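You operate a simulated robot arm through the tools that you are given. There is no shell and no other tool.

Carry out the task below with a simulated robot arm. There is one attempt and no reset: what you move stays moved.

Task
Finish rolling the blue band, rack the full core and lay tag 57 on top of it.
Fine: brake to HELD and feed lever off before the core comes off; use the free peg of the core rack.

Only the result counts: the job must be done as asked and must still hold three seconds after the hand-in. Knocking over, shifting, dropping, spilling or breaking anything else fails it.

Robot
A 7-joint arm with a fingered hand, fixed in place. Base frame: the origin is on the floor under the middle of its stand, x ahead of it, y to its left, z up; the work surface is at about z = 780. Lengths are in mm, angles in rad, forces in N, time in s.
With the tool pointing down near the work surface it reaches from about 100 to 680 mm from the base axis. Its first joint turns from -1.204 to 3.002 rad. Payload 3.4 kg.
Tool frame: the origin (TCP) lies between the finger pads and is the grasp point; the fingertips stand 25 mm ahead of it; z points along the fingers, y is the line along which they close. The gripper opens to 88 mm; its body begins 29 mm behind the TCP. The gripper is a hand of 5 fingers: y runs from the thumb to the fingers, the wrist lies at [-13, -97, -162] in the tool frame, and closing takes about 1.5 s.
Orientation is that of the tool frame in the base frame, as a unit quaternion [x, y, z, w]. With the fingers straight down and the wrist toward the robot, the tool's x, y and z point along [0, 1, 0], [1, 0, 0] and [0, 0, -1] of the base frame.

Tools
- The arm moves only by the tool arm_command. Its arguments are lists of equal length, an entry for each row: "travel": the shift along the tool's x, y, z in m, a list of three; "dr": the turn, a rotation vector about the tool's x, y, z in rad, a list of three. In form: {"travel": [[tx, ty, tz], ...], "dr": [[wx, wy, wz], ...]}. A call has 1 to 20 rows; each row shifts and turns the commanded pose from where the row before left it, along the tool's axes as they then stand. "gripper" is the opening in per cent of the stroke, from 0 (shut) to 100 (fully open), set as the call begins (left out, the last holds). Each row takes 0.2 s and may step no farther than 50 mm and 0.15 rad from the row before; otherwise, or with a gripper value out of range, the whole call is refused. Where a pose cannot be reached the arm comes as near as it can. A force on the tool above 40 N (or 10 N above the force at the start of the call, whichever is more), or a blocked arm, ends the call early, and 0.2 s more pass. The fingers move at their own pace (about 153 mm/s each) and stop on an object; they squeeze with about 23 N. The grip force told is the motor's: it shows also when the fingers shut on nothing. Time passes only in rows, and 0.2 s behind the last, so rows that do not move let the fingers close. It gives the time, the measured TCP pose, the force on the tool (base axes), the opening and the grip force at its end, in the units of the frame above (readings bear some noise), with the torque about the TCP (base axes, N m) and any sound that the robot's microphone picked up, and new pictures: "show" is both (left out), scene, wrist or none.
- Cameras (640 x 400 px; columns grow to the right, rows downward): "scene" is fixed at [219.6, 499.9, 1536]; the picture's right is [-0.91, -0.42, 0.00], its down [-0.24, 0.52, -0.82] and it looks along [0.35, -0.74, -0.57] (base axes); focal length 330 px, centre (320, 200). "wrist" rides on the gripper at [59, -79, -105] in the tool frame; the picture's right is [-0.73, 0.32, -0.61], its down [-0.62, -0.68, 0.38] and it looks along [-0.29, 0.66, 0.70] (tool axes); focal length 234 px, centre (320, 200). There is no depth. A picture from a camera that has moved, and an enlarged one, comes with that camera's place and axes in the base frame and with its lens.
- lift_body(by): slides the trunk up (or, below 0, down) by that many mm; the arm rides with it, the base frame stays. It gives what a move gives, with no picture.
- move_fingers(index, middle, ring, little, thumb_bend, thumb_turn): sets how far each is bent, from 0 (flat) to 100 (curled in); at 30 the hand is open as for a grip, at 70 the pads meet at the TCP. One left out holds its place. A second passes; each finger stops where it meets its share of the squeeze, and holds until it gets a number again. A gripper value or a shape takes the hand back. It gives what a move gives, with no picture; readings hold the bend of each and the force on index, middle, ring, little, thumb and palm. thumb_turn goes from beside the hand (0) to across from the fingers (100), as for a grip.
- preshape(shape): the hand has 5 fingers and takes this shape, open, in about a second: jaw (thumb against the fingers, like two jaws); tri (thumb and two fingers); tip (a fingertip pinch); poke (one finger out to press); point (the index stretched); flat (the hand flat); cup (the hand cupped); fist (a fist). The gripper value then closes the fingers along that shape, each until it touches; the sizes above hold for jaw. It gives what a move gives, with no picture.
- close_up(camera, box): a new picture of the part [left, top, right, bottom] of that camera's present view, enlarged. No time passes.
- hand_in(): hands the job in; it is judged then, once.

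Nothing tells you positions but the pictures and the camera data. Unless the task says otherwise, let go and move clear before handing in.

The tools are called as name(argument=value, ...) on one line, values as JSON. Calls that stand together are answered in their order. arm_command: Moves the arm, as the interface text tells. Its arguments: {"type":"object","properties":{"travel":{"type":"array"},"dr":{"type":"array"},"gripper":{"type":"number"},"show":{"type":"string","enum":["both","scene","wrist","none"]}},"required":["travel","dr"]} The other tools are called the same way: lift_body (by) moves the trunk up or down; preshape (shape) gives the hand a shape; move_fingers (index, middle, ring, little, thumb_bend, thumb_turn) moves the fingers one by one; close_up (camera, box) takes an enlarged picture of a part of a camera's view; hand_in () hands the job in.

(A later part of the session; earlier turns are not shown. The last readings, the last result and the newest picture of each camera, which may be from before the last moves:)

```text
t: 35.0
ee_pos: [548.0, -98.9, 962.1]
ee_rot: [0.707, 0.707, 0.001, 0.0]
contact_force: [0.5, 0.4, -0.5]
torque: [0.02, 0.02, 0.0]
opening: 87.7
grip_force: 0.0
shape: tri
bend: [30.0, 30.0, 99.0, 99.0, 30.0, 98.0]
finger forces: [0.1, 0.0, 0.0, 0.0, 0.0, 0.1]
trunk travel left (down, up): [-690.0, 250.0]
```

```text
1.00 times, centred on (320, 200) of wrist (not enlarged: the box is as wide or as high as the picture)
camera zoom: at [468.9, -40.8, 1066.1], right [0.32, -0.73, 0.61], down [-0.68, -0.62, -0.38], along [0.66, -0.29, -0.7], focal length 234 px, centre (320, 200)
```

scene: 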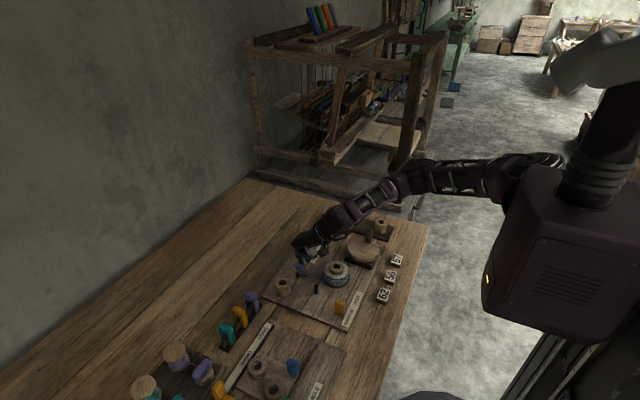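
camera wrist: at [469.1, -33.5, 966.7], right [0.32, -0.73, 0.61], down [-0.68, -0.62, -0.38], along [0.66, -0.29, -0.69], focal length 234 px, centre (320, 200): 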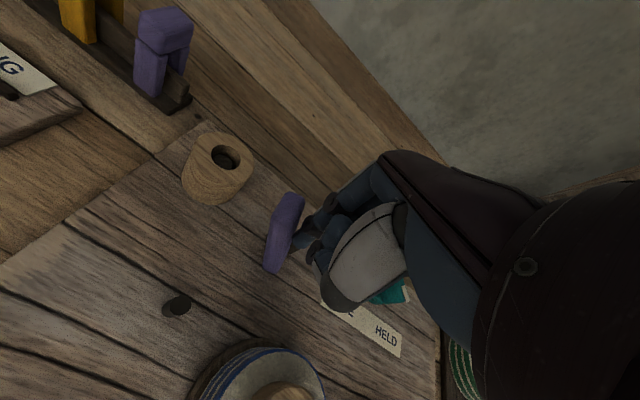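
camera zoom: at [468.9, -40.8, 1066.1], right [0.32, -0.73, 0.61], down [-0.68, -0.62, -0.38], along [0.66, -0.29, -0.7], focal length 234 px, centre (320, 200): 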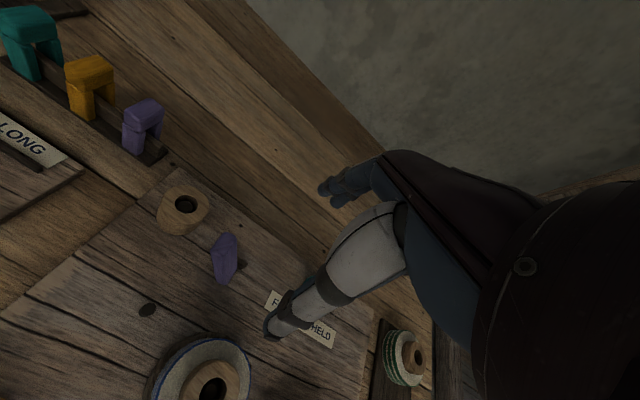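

The brake reads HELD and the lever stays over on the +y side. Next I'll hover over the full core and measure its hub precisely for a fingertip grip.

arm_command(travel=[[-0.0097, -0.0293, 0.0123], [-0.0097, -0.0293, 0.0123], [-0.0097, -0.0293, 0.0123]], dr=[[0, 0, 0], [0, 0, 0], [0, 0, 0]])

close_up(camera="wrist", box=[180, 180, 360, 340])

close_up(camera="scene", box=[300, 220, 380, 300])

```text
t: 35.9
ee_pos: [459.4, -129.2, 926.8]
ee_rot: [0.708, 0.706, 0.001, 0.001]
contact_force: [0.0, 0.2, 0.4]
torque: [0.03, -0.04, 0.0]
opening: 88.1
grip_force: 0.2
shape: tri
bend: [30.0, 30.0, 99.0, 99.0, 30.0, 98.0]
finger forces: [0.0, 0.0, 0.1, 0.0, 0.0, 0.0]
trunk travel left (down, up): [-690.0, 250.0]
camera wrist: at [379.3, -70.6, 1030.5], right [0.32, -0.73, 0.61], down [-0.68, -0.62, -0.39], along [0.66, -0.29, -0.69], focal length 234 px, centre (320, 200)
```

scene: 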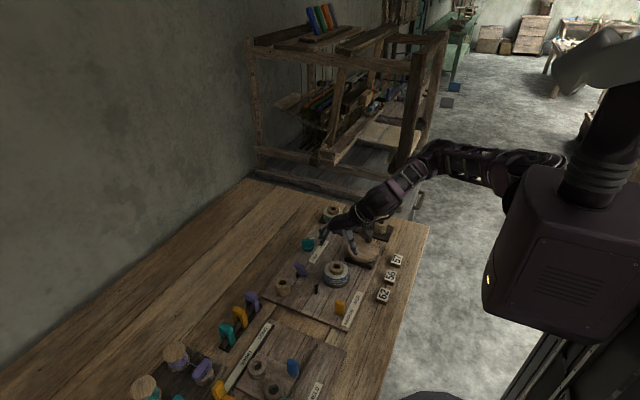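
wrist: 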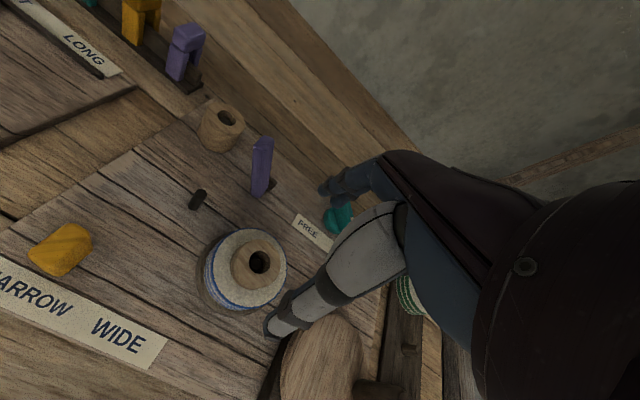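

```text
2.50 times, centred on (270, 260) of wrist
camera zoom: at [379.3, -70.6, 1030.5], right [0.32, -0.73, 0.61], down [-0.68, -0.62, -0.39], along [0.66, -0.29, -0.69], focal length 585 px, centre (445, 50)
```

zoom: 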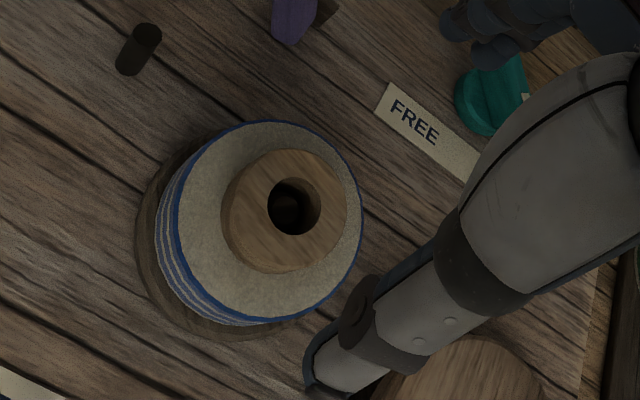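

```text
5.00 times, centred on (340, 260) of scene
camera zoom: at [219.6, 499.9, 1536.0], right [-0.91, -0.42, 0.0], down [-0.24, 0.52, -0.82], along [0.35, -0.74, -0.57], focal length 1652 px, centre (220, -100)
```

zoom: 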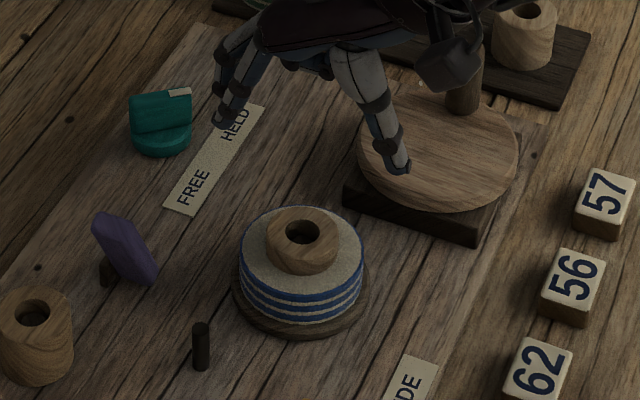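

The hub centre is near (458,-124), with its top at z≈838 and the band top at z≈822. In the three-finger shape the grip centre sits about 4 mm toward -y of the TCP, so I'll go down with the TCP at (458,-120) and keep the tips above the band.

arm_command(travel=[[0.0092, -0.0014, 0.025], [0, 0, 0.025], [0, 0, 0.022]], dr=[[0, 0, 0], [0, 0, 0], [0, 0, 0]])

close_up(camera="wrist", box=[200, 160, 400, 340])

close_up(camera="scene", box=[310, 230, 370, 290])

```text
t: 36.6
ee_pos: [459.6, -119.1, 855.1]
ee_rot: [0.707, 0.707, 0.001, 0.0]
contact_force: [0.4, -0.6, -0.5]
torque: [0.01, -0.06, -0.06]
opening: 87.9
grip_force: 0.0
shape: tri
bend: [30.0, 30.0, 99.0, 99.0, 30.0, 98.0]
finger forces: [0.0, 0.0, 0.0, 0.1, 0.0, 0.0]
trunk travel left (down, up): [-690.0, 250.0]
camera wrist: at [380.3, -62.0, 958.0], right [0.32, -0.73, 0.61], down [-0.68, -0.62, -0.38], along [0.66, -0.29, -0.7], focal length 234 px, centre (320, 200)
```

scene: 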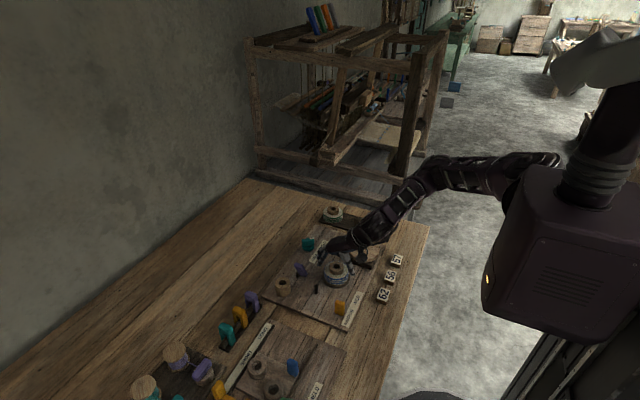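
wrist: 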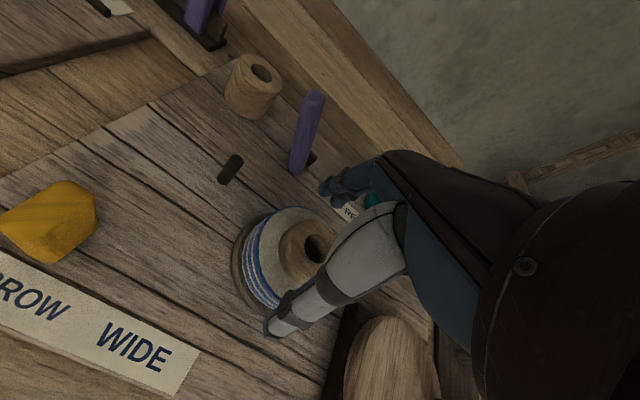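

```text
2.22 times, centred on (300, 250) of wrist
camera zoom: at [380.3, -62.0, 958.0], right [0.32, -0.73, 0.61], down [-0.68, -0.62, -0.38], along [0.66, -0.29, -0.7], focal length 520 px, centre (364, 89)
```

zoom: 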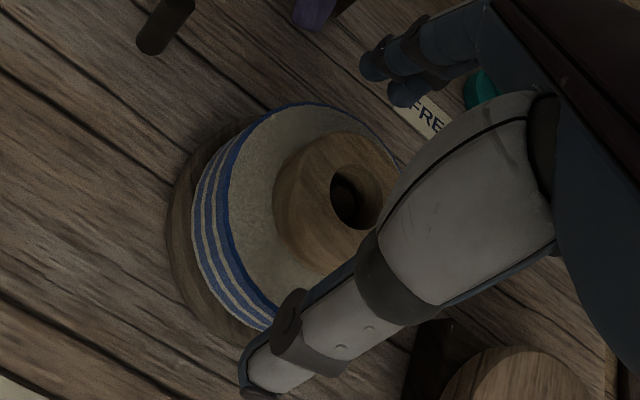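

```text
6.67 times, centred on (340, 260) of scene
camera zoom: at [219.6, 499.9, 1536.0], right [-0.91, -0.42, 0.0], down [-0.24, 0.52, -0.82], along [0.35, -0.74, -0.57], focal length 2203 px, centre (187, -200)
```

zoom: 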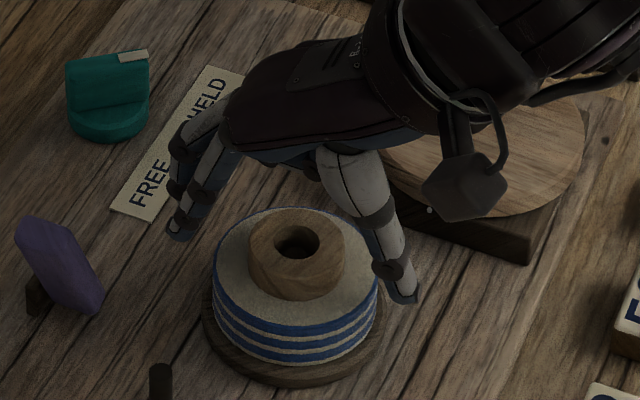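

The tips bracket the hub as intended. I'll lower slightly and close on the hub.

arm_command(travel=[[-0.001, -0.001, 0.003], [0, 0, 0], [0, 0, 0], [0, 0, 0], [0, 0, 0], [0, 0, 0], [0, 0, 0], [0, 0, 0]], dr=[[0, 0, 0], [0, 0, 0], [0, 0, 0], [0, 0, 0], [0, 0, 0], [0, 0, 0], [0, 0, 0], [0, 0, 0]], gripper=0)

close_up(camera="wrist", box=[200, 160, 400, 340])

close_up(camera="scene", box=[310, 230, 370, 290])

```text
t: 38.5
ee_pos: [458.4, -121.8, 850.7]
ee_rot: [0.707, 0.707, 0.002, 0.001]
contact_force: [-0.1, 0.2, 0.2]
torque: [0.01, 0.02, 0.0]
opening: 33.9
grip_force: 23.1
shape: tri
bend: [74.0, 48.0, 100.0, 100.0, 73.0, 100.0]
finger forces: [8.7, 10.9, 0.0, 0.0, 19.4, 0.1]
trunk travel left (down, up): [-690.0, 250.0]
camera wrist: at [379.3, -62.9, 955.2], right [0.32, -0.73, 0.61], down [-0.68, -0.62, -0.38], along [0.66, -0.29, -0.7], focal length 234 px, centre (320, 200)
```

scene: 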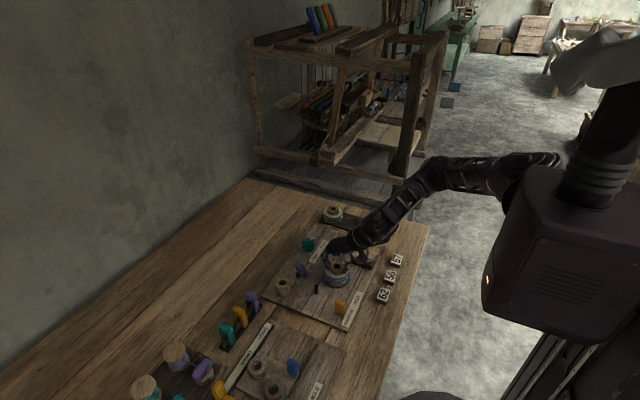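
wrist: 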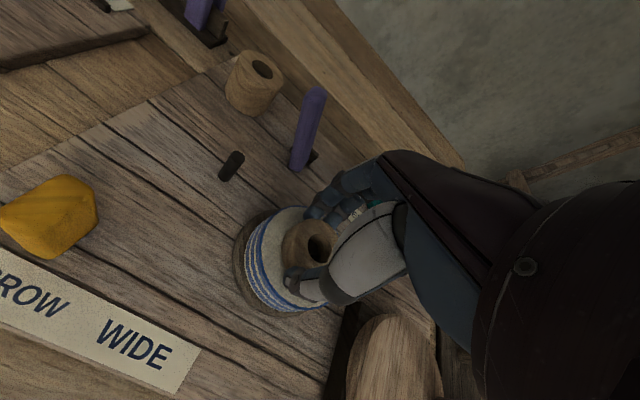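

```text
2.22 times, centred on (300, 250) of wrist
camera zoom: at [379.3, -62.9, 955.2], right [0.32, -0.73, 0.61], down [-0.68, -0.62, -0.38], along [0.66, -0.29, -0.7], focal length 520 px, centre (364, 89)
```

zoom: 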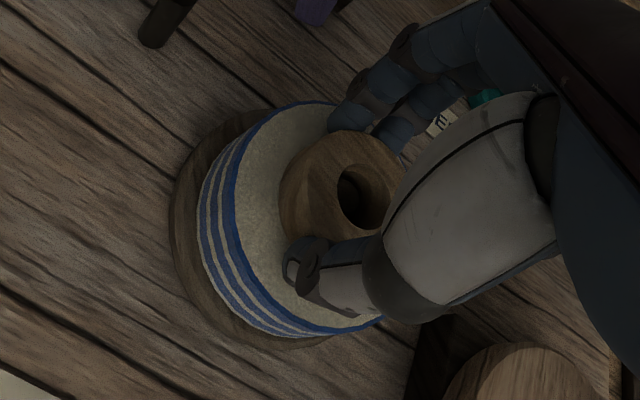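

```text
6.67 times, centred on (340, 260) of scene
camera zoom: at [219.6, 499.9, 1536.0], right [-0.91, -0.42, 0.0], down [-0.24, 0.52, -0.82], along [0.35, -0.74, -0.57], focal length 2203 px, centre (187, -200)
```

zoom: 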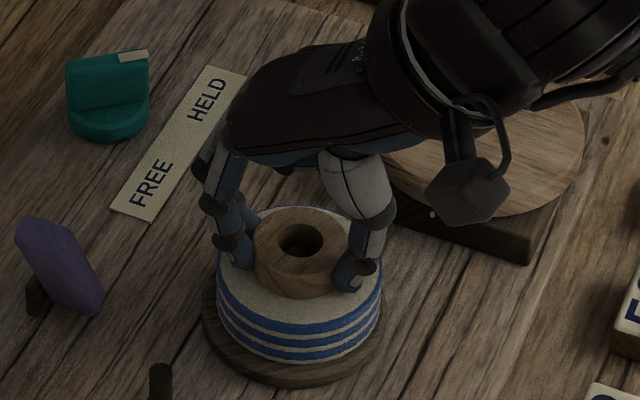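

The hub is gripped with balanced forces by index, middle and thumb. I'll lift straight up slowly.

arm_command(travel=[[0, 0, -0.004], [0, 0, -0.006], [0, 0, -0.01], [0, 0, -0.01], [0, 0, -0.01], [0, 0, -0.01]], dr=[[0, 0, 0], [0, 0, 0], [0, 0, 0], [0, 0, 0], [0, 0, 0], [0, 0, 0]])

close_up(camera="scene", box=[310, 210, 390, 290])

close_up(camera="wrist", box=[200, 160, 400, 340])

```text
t: 39.9
ee_pos: [457.7, -121.8, 900.5]
ee_rot: [0.708, 0.707, 0.0, 0.001]
contact_force: [0.1, -0.3, -0.1]
torque: [-0.03, 0.0, 0.0]
opening: 34.2
grip_force: 22.8
shape: tri
bend: [74.0, 48.0, 100.0, 100.0, 73.0, 100.0]
finger forces: [8.8, 10.9, 0.1, 0.0, 19.2, 0.0]
trunk travel left (down, up): [-690.0, 250.0]
camera wrist: at [378.9, -62.3, 1004.7], right [0.32, -0.73, 0.61], down [-0.68, -0.62, -0.38], along [0.66, -0.29, -0.69], focal length 234 px, centre (320, 200)
```

scene: 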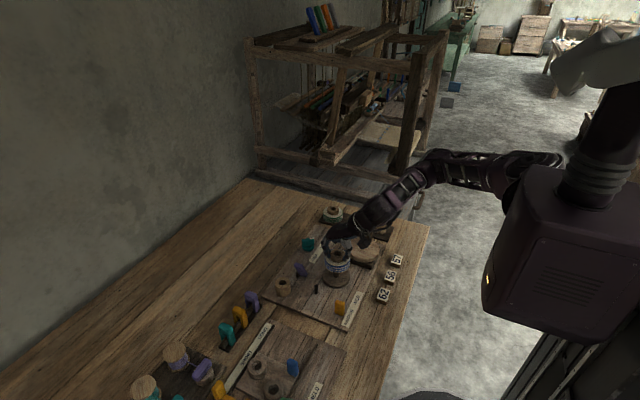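
wrist: 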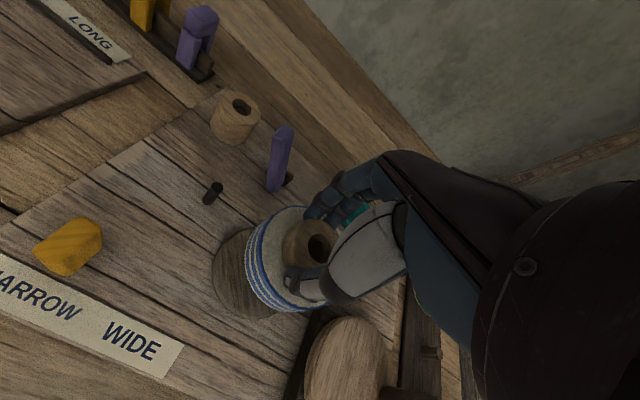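

```text
5.00 times, centred on (350, 250) of scene
camera zoom: at [219.6, 499.9, 1536.0], right [-0.91, -0.42, 0.0], down [-0.24, 0.52, -0.82], along [0.35, -0.74, -0.57], focal length 1652 px, centre (170, -50)
```

zoom: 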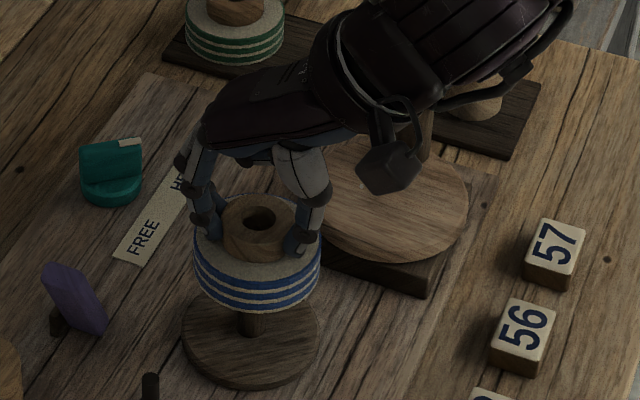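

```text
2.22 times, centred on (300, 250) of wrist
camera zoom: at [378.9, -62.3, 1004.7], right [0.32, -0.73, 0.61], down [-0.68, -0.62, -0.38], along [0.66, -0.29, -0.69], focal length 520 px, centre (364, 89)
```

zoom: 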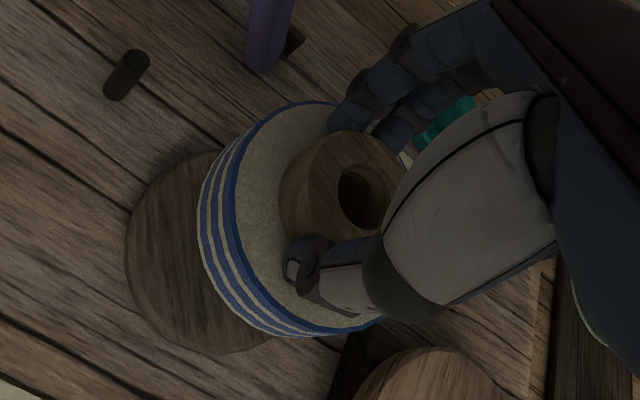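

The core came off the spindle cleanly and is held level. I'll lift higher, then carry it toward the rack, staying above everything, to a point where the wrist camera can see the free peg.

arm_command(travel=[[0, 0, -0.02], [0, 0, -0.02], [0, 0, -0.018], [-0.03, 0.01, 0], [-0.03, 0.01, 0], [-0.03, 0.005, 0], [-0.03, 0, 0]], dr=[[0, 0, 0], [0, 0, 0], [0, 0, 0], [0, 0, 0], [0, 0, 0], [0, 0, 0], [0, 0, 0]])

close_up(camera="scene", box=[300, 170, 430, 290])

```text
t: 41.5
ee_pos: [481.9, -240.5, 958.8]
ee_rot: [0.707, 0.707, 0.001, 0.0]
contact_force: [-0.4, -0.3, -0.8]
torque: [0.03, 0.01, -0.02]
opening: 33.7
grip_force: 22.8
shape: tri
bend: [74.0, 48.0, 100.0, 100.0, 73.0, 100.0]
finger forces: [8.8, 11.1, 0.0, 0.0, 19.1, 0.0]
trunk travel left (down, up): [-690.0, 250.0]
camera wrist: at [402.7, -182.8, 1062.1], right [0.32, -0.73, 0.61], down [-0.68, -0.62, -0.39], along [0.66, -0.29, -0.69], focal length 234 px, centre (320, 200)
```

scene: 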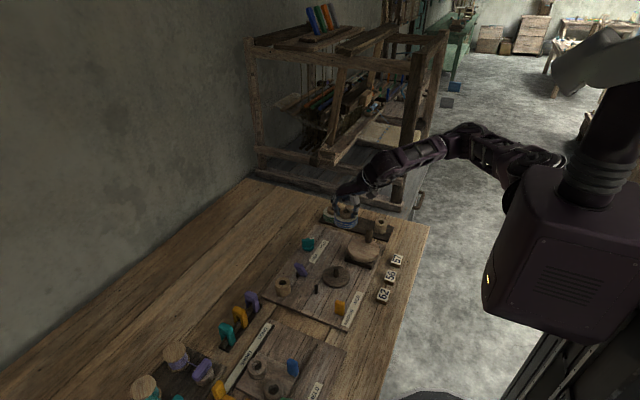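
wrist: 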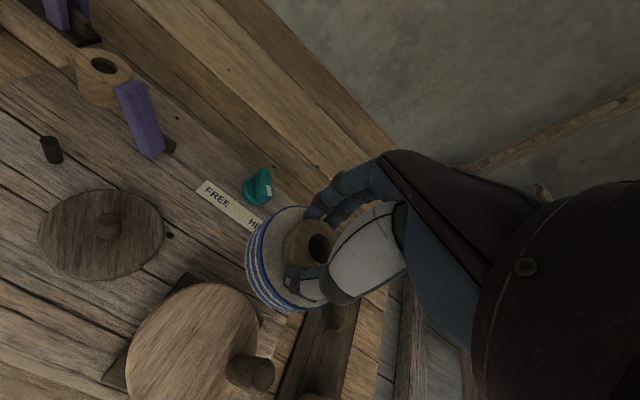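

```text
3.33 times, centred on (365, 230) of scene
camera zoom: at [219.6, 499.9, 1536.0], right [-0.91, -0.42, 0.0], down [-0.24, 0.52, -0.82], along [0.35, -0.74, -0.57], focal length 1102 px, centre (170, 100)
```

zoom: 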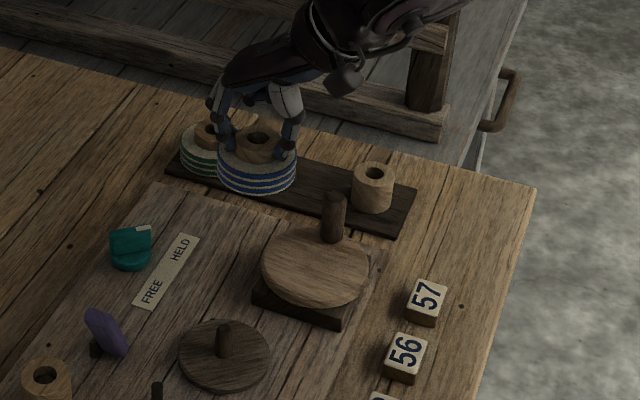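

The core rides steadily. I'll continue to y≈-440 so the free peg comes into the wrist view.

arm_command(travel=[[-0.04, 0, 0], [-0.04, 0, 0], [-0.04, 0, 0], [-0.04, 0, 0], [-0.038, 0, 0]], dr=[[0, 0, 0], [0, 0, 0], [0, 0, 0], [0, 0, 0], [0, 0, 0]])

close_up(camera="wrist", box=[100, 140, 340, 340])

close_up(camera="scene", box=[310, 180, 410, 260])

```text
t: 42.6
ee_pos: [484.1, -439.1, 957.7]
ee_rot: [0.707, 0.707, 0.001, 0.001]
contact_force: [-0.6, 0.7, -0.3]
torque: [0.01, 0.02, 0.01]
opening: 33.6
grip_force: 22.6
shape: tri
bend: [74.0, 48.0, 100.0, 100.0, 73.0, 100.0]
finger forces: [9.0, 11.2, 0.0, 0.1, 19.1, 0.0]
trunk travel left (down, up): [-690.0, 250.0]
camera wrist: at [403.9, -380.4, 1061.8], right [0.32, -0.73, 0.61], down [-0.68, -0.62, -0.38], along [0.66, -0.29, -0.69], focal length 234 px, centre (320, 200)
```

scene: 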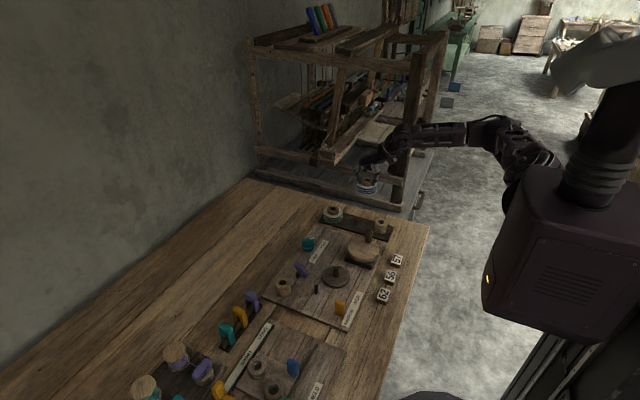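
wrist: 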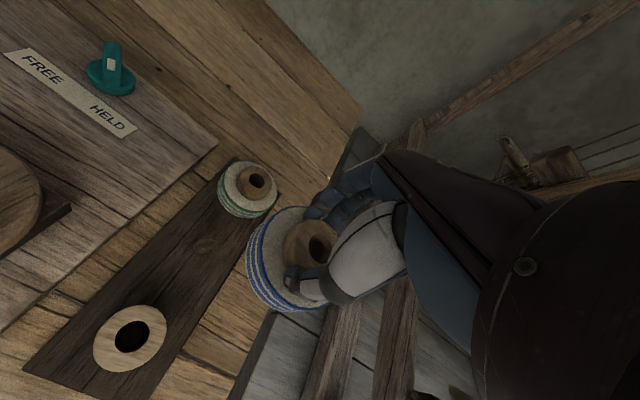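

```text
2.00 times, centred on (220, 240) of wrist
camera zoom: at [403.9, -380.4, 1061.8], right [0.32, -0.73, 0.61], down [-0.68, -0.62, -0.38], along [0.66, -0.29, -0.69], focal length 468 px, centre (520, 120)
```

zoom: 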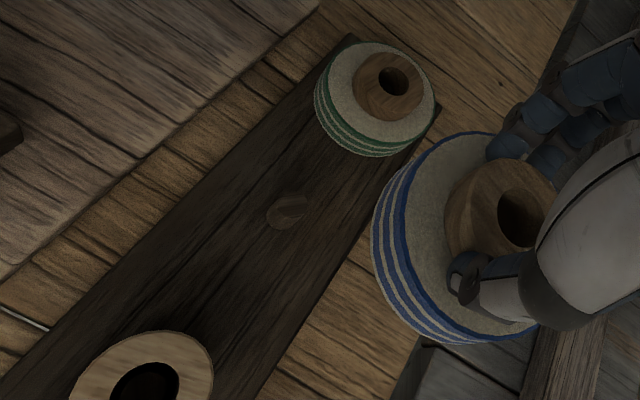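

```text
5.00 times, centred on (360, 220) of scene
camera zoom: at [219.6, 499.9, 1536.0], right [-0.91, -0.42, 0.0], down [-0.24, 0.52, -0.82], along [0.35, -0.74, -0.57], focal length 1652 px, centre (120, 100)
```

zoom: 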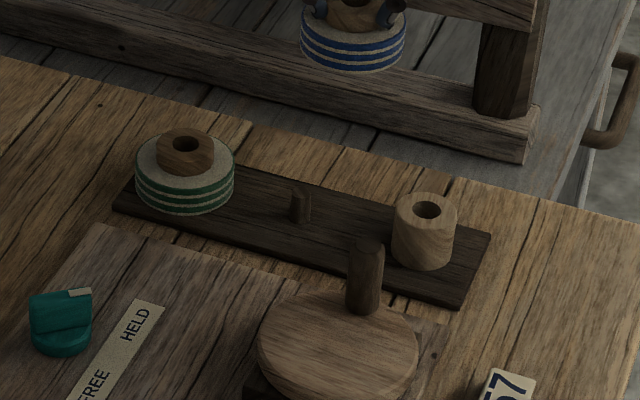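

close_up(camera="wrist", box=[160, 150, 260, 290])

close_up(camera="scene", box=[330, 205, 410, 245])

```text
2.86 times, centred on (210, 220) of wrist
camera zoom: at [403.9, -380.4, 1061.8], right [0.32, -0.73, 0.61], down [-0.68, -0.62, -0.38], along [0.66, -0.29, -0.69], focal length 669 px, centre (634, 143)
```

zoom: 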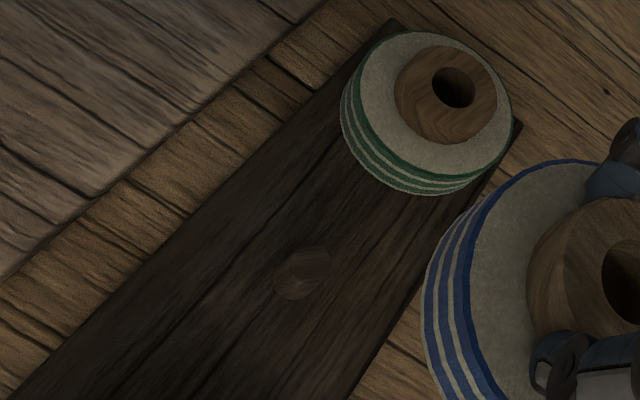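

```text
8.00 times, centred on (370, 225) of scene
camera zoom: at [219.6, 499.9, 1536.0], right [-0.91, -0.42, 0.0], down [-0.24, 0.52, -0.82], along [0.35, -0.74, -0.57], focal length 2644 px, centre (-80, 0)
```

zoom: 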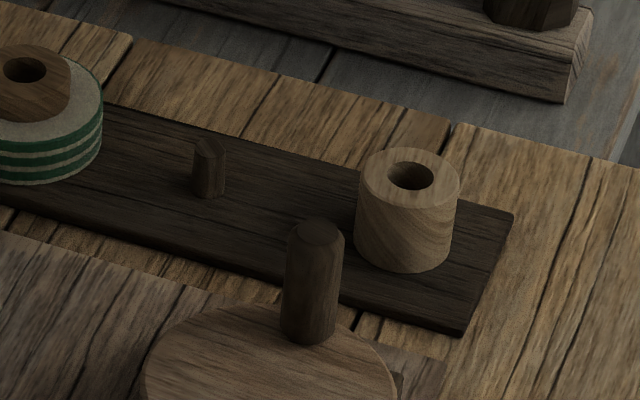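

The free peg measures near (493.5,-391.5), midway between the other two cores, with its top at z≈812. I'll hover the core above it with about 25 mm clearance and check alignment.

arm_command(travel=[[0.026, 0.0053, 0], [0.0256, 0.0053, 0], [0, 0, 0.023], [0, 0, 0.023], [0, 0, 0.023]], dr=[[0, 0, 0], [0, 0, 0], [0, 0, 0], [0, 0, 0], [0, 0, 0]])

close_up(camera="scene", box=[320, 180, 400, 240])

close_up(camera="wrist", box=[200, 160, 360, 320])

```text
t: 43.9
ee_pos: [495.2, -388.9, 889.4]
ee_rot: [0.707, 0.708, 0.001, 0.001]
contact_force: [-0.3, 0.0, -1.6]
torque: [-0.03, -0.01, 0.03]
opening: 33.4
grip_force: 23.5
shape: tri
bend: [74.0, 48.0, 100.0, 100.0, 73.0, 100.0]
finger forces: [8.9, 11.4, 0.0, 0.0, 19.1, 0.1]
trunk travel left (down, up): [-690.0, 250.0]
camera wrist: at [415.2, -329.7, 993.6], right [0.32, -0.73, 0.61], down [-0.68, -0.62, -0.38], along [0.66, -0.29, -0.7], focal length 234 px, centre (320, 200)
```

scene: 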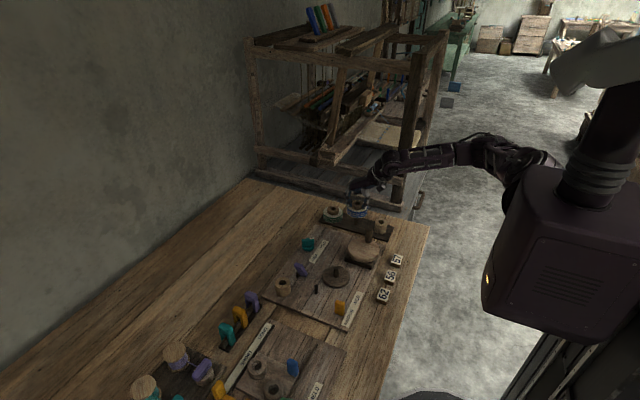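
wrist: 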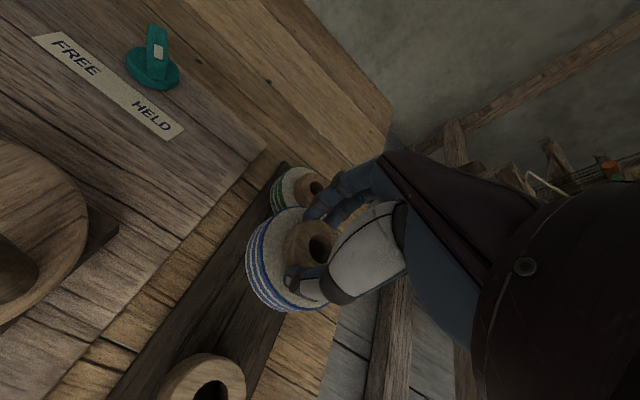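

```text
6.67 times, centred on (360, 210) of scene
camera zoom: at [219.6, 499.9, 1536.0], right [-0.91, -0.42, 0.0], down [-0.24, 0.52, -0.82], along [0.35, -0.74, -0.57], focal length 2203 px, centre (53, 133)
```

zoom: 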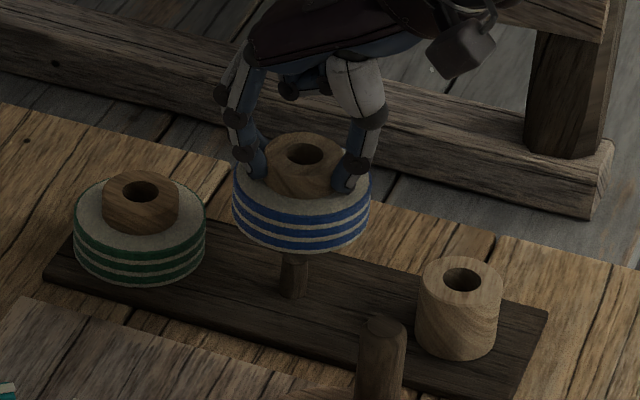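

```text
2.50 times, centred on (280, 240) of wrist
camera zoom: at [415.2, -329.7, 993.6], right [0.32, -0.73, 0.61], down [-0.68, -0.62, -0.38], along [0.66, -0.29, -0.7], focal length 585 px, centre (420, 100)
```

zoom: 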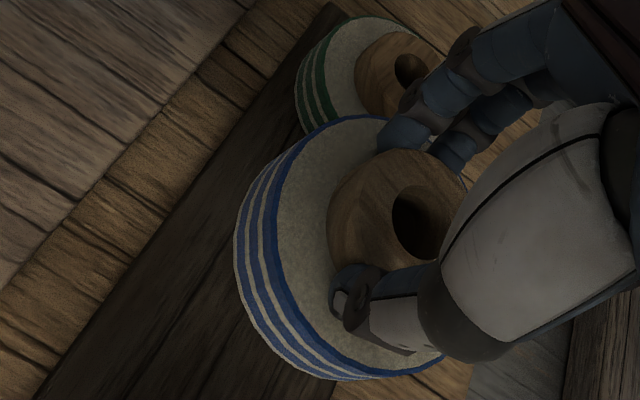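

The core is over the peg. In the scene view x agrees, and the hub is about 2 mm too far toward -y. I'll correct that and come down to just above the peg top.

arm_command(travel=[[0.002, -0.0005, 0.01], [0, 0, 0.01]], dr=[[0, 0, 0], [0, 0, 0]], show="none")

close_up(camera="scene", box=[335, 190, 385, 235])

close_up(camera="wrist", box=[240, 190, 360, 300])

```text
t: 44.5
ee_pos: [492.7, -385.3, 869.4]
ee_rot: [0.707, 0.707, 0.0, 0.0]
contact_force: [-0.1, -0.5, -0.6]
torque: [-0.01, -0.03, 0.03]
opening: 33.4
grip_force: 23.1
shape: tri
bend: [74.0, 48.0, 100.0, 100.0, 73.0, 100.0]
finger forces: [8.9, 11.3, 0.0, 0.0, 19.1, 0.0]
trunk travel left (down, up): [-690.0, 250.0]
```

```text
8.89 times, centred on (360, 212) of scene
camera zoom: at [219.6, 499.9, 1536.0], right [-0.91, -0.42, 0.0], down [-0.24, 0.52, -0.82], along [0.35, -0.74, -0.57], focal length 2938 px, centre (-36, 89)
```

zoom: 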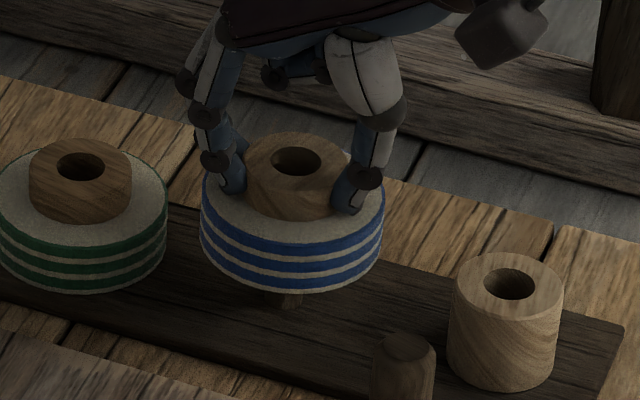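

```text
3.64 times, centred on (300, 245) of wrist
camera zoom: at [414.3, -327.1, 973.9], right [0.32, -0.73, 0.61], down [-0.68, -0.62, -0.38], along [0.66, -0.29, -0.7], focal length 852 px, centre (393, 36)
```

zoom: 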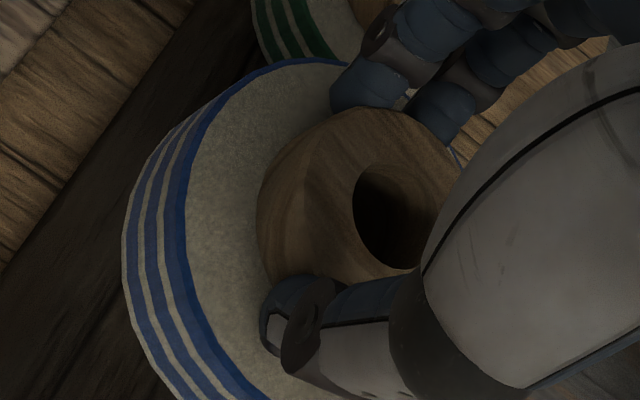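

Hub (492.6,-392.5) and peg (493.5,-392.3) agree within about a millimetre. I'll lower in small steps and watch the vertical force.

arm_command(travel=[[0, 0.0005, 0.003], [0, 0, 0.003], [0, 0, 0.002]], dr=[[0, 0, 0], [0, 0, 0], [0, 0, 0]], show="none")

```text
t: 45.2
ee_pos: [494.1, -385.6, 862.1]
ee_rot: [0.707, 0.707, 0.0, 0.0]
contact_force: [-0.7, -0.2, -0.4]
torque: [-0.01, -0.01, -0.02]
opening: 33.7
grip_force: 23.3
shape: tri
bend: [74.0, 48.0, 100.0, 100.0, 73.0, 100.0]
finger forces: [8.9, 11.3, 0.0, 0.1, 19.0, 0.0]
trunk travel left (down, up): [-690.0, 250.0]
```

arm_command(travel=[[0, 0, 0.003], [0, 0, 0.003]], dr=[[0, 0, 0], [0, 0, 0]], show="none")

close_up(camera="scene", box=[335, 190, 385, 235])

```text
t: 45.9
ee_pos: [495.2, -386.5, 856.0]
ee_rot: [0.707, 0.707, 0.0, 0.0]
contact_force: [0.3, -0.6, -1.4]
torque: [0.02, 0.0, 0.0]
opening: 33.8
grip_force: 22.9
shape: tri
bend: [74.0, 48.0, 100.0, 100.0, 73.0, 100.0]
finger forces: [8.8, 11.4, 0.1, 0.1, 18.9, 0.0]
trunk travel left (down, up): [-690.0, 250.0]
```

```text
8.89 times, centred on (360, 212) of scene
camera zoom: at [219.6, 499.9, 1536.0], right [-0.91, -0.42, 0.0], down [-0.24, 0.52, -0.82], along [0.35, -0.74, -0.57], focal length 2938 px, centre (-36, 89)
```

zoom: 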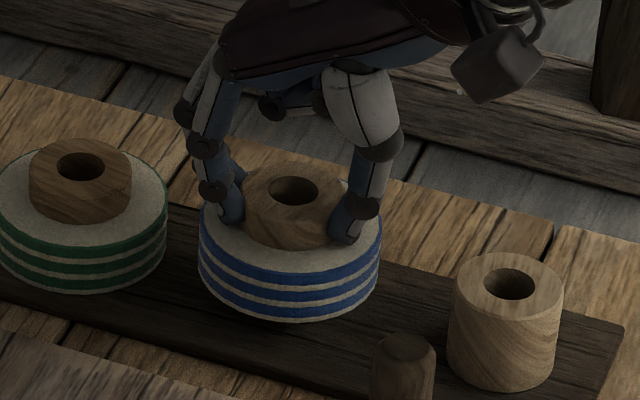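

No contact force, and the core is now below the peg's top height, so the peg has entered the hole. I'll keep lowering.

arm_command(travel=[[0, 0, 0.003], [0, 0, 0.003], [0, 0, 0.003]], dr=[[0, 0, 0], [0, 0, 0], [0, 0, 0]], show="none")

arm_command(travel=[[0, 0, 0.002], [0, 0, 0.002]], dr=[[0, 0, 0], [0, 0, 0]], show="none")

close_up(camera="scene", box=[335, 190, 385, 235])

```text
t: 46.6
ee_pos: [493.8, -384.7, 847.0]
ee_rot: [0.707, 0.707, 0.001, 0.0]
contact_force: [0.0, -0.3, -0.4]
torque: [0.02, 0.0, 0.04]
opening: 33.7
grip_force: 23.1
shape: tri
bend: [74.0, 48.0, 100.0, 100.0, 73.0, 100.0]
finger forces: [8.8, 11.3, 0.1, 0.0, 19.0, 0.1]
trunk travel left (down, up): [-690.0, 250.0]
```

```text
t: 47.2
ee_pos: [493.4, -385.8, 842.1]
ee_rot: [0.707, 0.707, 0.001, 0.001]
contact_force: [0.4, 0.0, 0.2]
torque: [-0.01, 0.02, 0.05]
opening: 33.4
grip_force: 22.4
shape: tri
bend: [74.0, 48.0, 100.0, 100.0, 73.0, 100.0]
finger forces: [8.8, 11.3, 0.0, 0.0, 18.8, 0.1]
trunk travel left (down, up): [-690.0, 250.0]
```

```text
8.89 times, centred on (360, 212) of scene
camera zoom: at [219.6, 499.9, 1536.0], right [-0.91, -0.42, 0.0], down [-0.24, 0.52, -0.82], along [0.35, -0.74, -0.57], focal length 2938 px, centre (-36, 89)
```

zoom: 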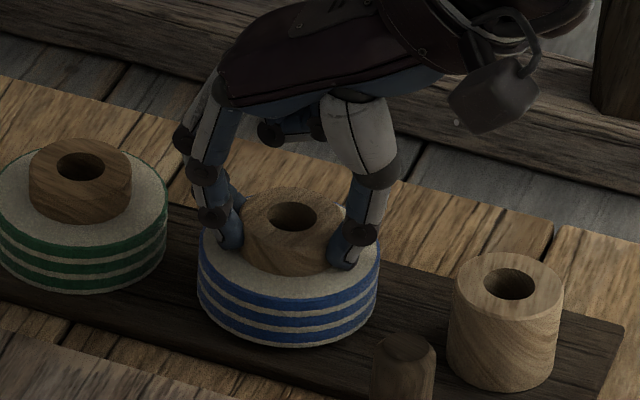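

The hub top is still about 4 mm above the line joining its neighbours' tops. I'll lower the last few millimetres until contact.

arm_command(travel=[[0, 0, 0.0015], [0, 0, 0.0015]], dr=[[0, 0, 0], [0, 0, 0]], show="none")

arm_command(travel=[[0, 0, 0.001]], dr=[[0, 0, 0]], show="none")

close_up(camera="scene", box=[335, 190, 385, 235])

```text
t: 47.9
ee_pos: [493.9, -385.6, 838.9]
ee_rot: [0.707, 0.707, 0.0, 0.001]
contact_force: [0.8, 0.0, -0.3]
torque: [-0.02, -0.01, 0.03]
opening: 33.4
grip_force: 23.0
shape: tri
bend: [74.0, 48.0, 100.0, 100.0, 73.0, 100.0]
finger forces: [8.8, 11.2, 0.0, 0.1, 18.9, 0.0]
trunk travel left (down, up): [-690.0, 250.0]
```

```text
t: 48.2
ee_pos: [493.1, -385.6, 839.2]
ee_rot: [0.707, 0.707, 0.001, 0.001]
contact_force: [-0.3, -0.2, 0.2]
torque: [-0.02, 0.0, -0.01]
opening: 33.3
grip_force: 22.6
shape: tri
bend: [74.0, 48.0, 100.0, 100.0, 73.0, 100.0]
finger forces: [8.8, 11.3, 0.1, 0.0, 19.0, 0.1]
trunk travel left (down, up): [-690.0, 250.0]
```

```text
8.89 times, centred on (360, 212) of scene
camera zoom: at [219.6, 499.9, 1536.0], right [-0.91, -0.42, 0.0], down [-0.24, 0.52, -0.82], along [0.35, -0.74, -0.57], focal length 2938 px, centre (-36, 89)
```

zoom: 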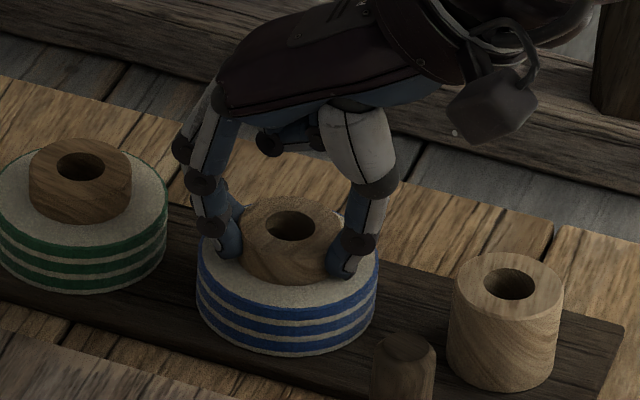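

It's now about level with its neighbours. I'll feel for contact in 1 mm steps.

arm_command(travel=[[0, 0, 0.001]], dr=[[0, 0, 0]], show="none")

arm_command(travel=[[0, 0, 0.001]], dr=[[0, 0, 0]], show="none")

```text
t: 48.6
ee_pos: [494.6, -385.0, 838.4]
ee_rot: [0.707, 0.707, 0.001, 0.001]
contact_force: [-0.9, -0.9, 3.0]
torque: [-0.03, -0.01, -0.04]
opening: 33.7
grip_force: 22.7
shape: tri
bend: [74.0, 48.0, 100.0, 100.0, 73.0, 100.0]
finger forces: [8.8, 10.9, 0.1, 0.0, 19.4, 0.0]
trunk travel left (down, up): [-690.0, 250.0]
```

```text
t: 49.0
ee_pos: [493.6, -384.0, 837.6]
ee_rot: [0.707, 0.707, 0.001, 0.001]
contact_force: [0.5, 0.3, 5.4]
torque: [-0.04, -0.02, -0.01]
opening: 33.5
grip_force: 22.5
shape: tri
bend: [74.0, 48.0, 100.0, 100.0, 73.0, 100.0]
finger forces: [9.1, 11.6, 0.0, 0.1, 19.5, 0.0]
trunk travel left (down, up): [-690.0, 250.0]
```

There's 5 N of upward contact, so the core is seated on the rack. I'll open partway, to stay clear of the green core next door, and lift straight up.

arm_command(travel=[[0, 0, 0], [0, 0, 0], [0, 0, 0], [0, 0, 0], [0, 0, 0]], dr=[[0, 0, 0], [0, 0, 0], [0, 0, 0], [0, 0, 0], [0, 0, 0]], gripper=65)

close_up(camera="scene", box=[335, 190, 385, 235])

close_up(camera="wrist", box=[220, 170, 380, 320])

```text
t: 50.2
ee_pos: [494.1, -385.0, 835.9]
ee_rot: [0.707, 0.707, 0.0, 0.001]
contact_force: [-0.2, 0.0, 0.6]
torque: [0.0, -0.02, -0.03]
opening: 56.6
grip_force: 0.0
shape: tri
bend: [73.0, 39.0, 99.0, 99.0, 62.0, 100.0]
finger forces: [0.0, 0.9, 0.1, 0.0, 0.0, 0.0]
trunk travel left (down, up): [-690.0, 250.0]
camera wrist: at [414.1, -326.5, 940.7], right [0.32, -0.73, 0.61], down [-0.68, -0.62, -0.38], along [0.66, -0.29, -0.7], focal length 234 px, centre (320, 200)
```

scene: 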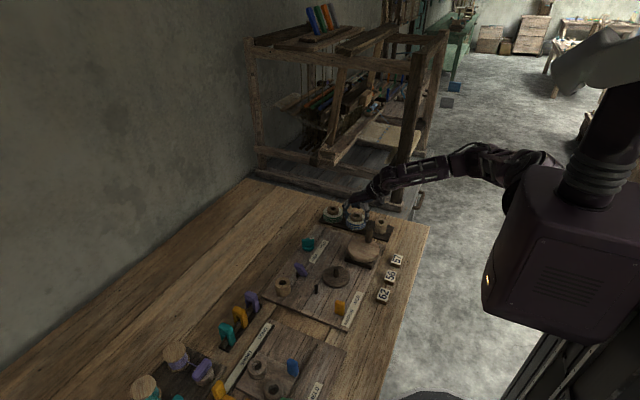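
wrist: 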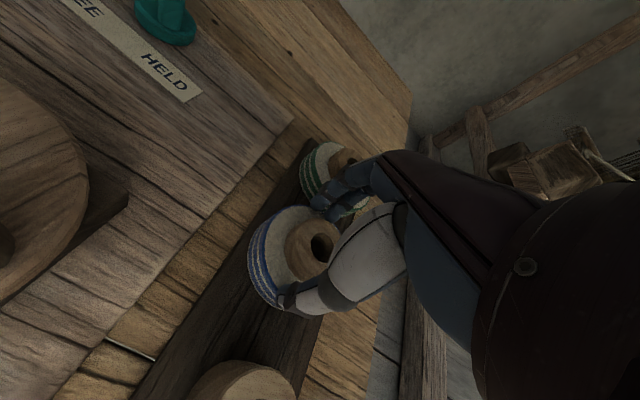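

```text
8.89 times, centred on (360, 212) of scene
camera zoom: at [219.6, 499.9, 1536.0], right [-0.91, -0.42, 0.0], down [-0.24, 0.52, -0.82], along [0.35, -0.74, -0.57], focal length 2938 px, centre (-36, 89)
```

zoom: 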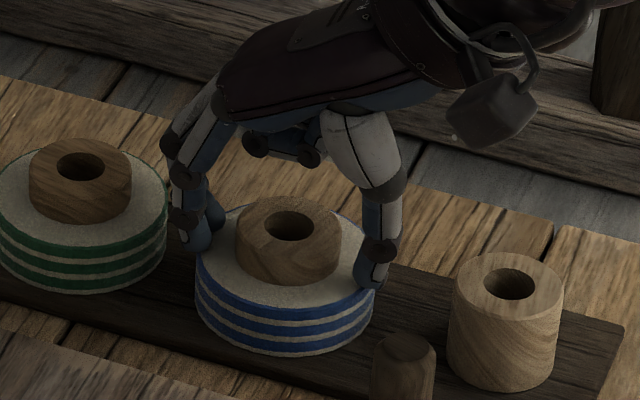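

```text
2.67 times, centred on (300, 245) of wrist
camera zoom: at [414.1, -326.5, 940.7], right [0.32, -0.73, 0.61], down [-0.68, -0.62, -0.38], along [0.66, -0.29, -0.7], focal length 624 px, centre (373, 80)
```

zoom: 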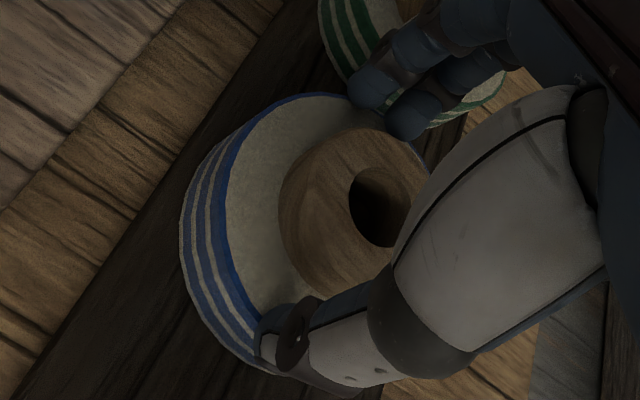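

The core stands free on the rack. I'll lift the hand straight up.

arm_command(travel=[[0, 0, -0.01], [0, 0, -0.02], [0, 0, -0.03], [0, 0, -0.04]], dr=[[0, 0, 0], [0, 0, 0], [0, 0, 0], [0, 0, 0]])

close_up(camera="scene", box=[320, 180, 420, 270])

```text
t: 51.2
ee_pos: [492.0, -384.5, 938.3]
ee_rot: [0.707, 0.707, 0.001, 0.001]
contact_force: [-0.1, 0.4, -0.3]
torque: [-0.03, -0.01, 0.03]
opening: 56.8
grip_force: 0.1
shape: tri
bend: [73.0, 39.0, 99.0, 99.0, 62.0, 100.0]
finger forces: [0.0, 0.0, 0.1, 0.0, 0.1, 0.0]
trunk travel left (down, up): [-690.0, 250.0]
camera wrist: at [413.0, -325.5, 1041.1], right [0.32, -0.73, 0.61], down [-0.68, -0.62, -0.38], along [0.66, -0.29, -0.7], focal length 234 px, centre (320, 200)
```

scene: 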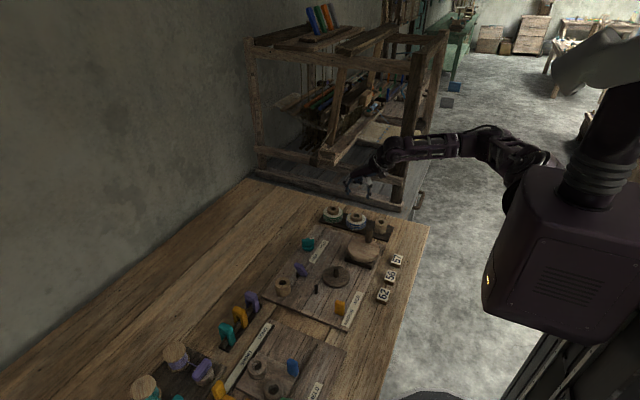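
wrist: 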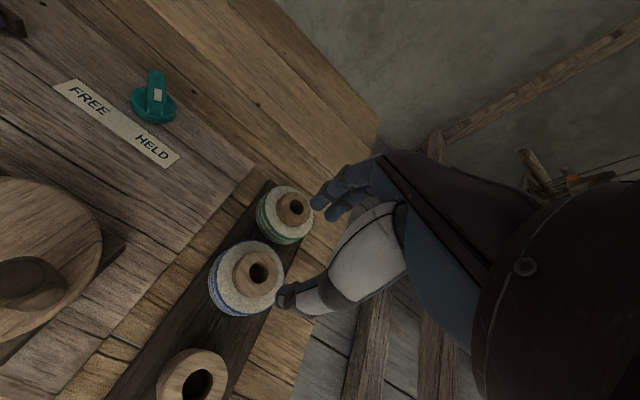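

```text
4.44 times, centred on (370, 225) of scene
camera zoom: at [219.6, 499.9, 1536.0], right [-0.91, -0.42, 0.0], down [-0.24, 0.52, -0.82], along [0.35, -0.74, -0.57], focal length 1469 px, centre (98, 89)
```

zoom: 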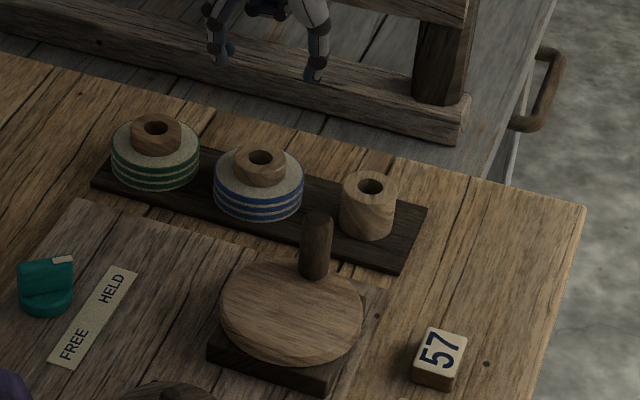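

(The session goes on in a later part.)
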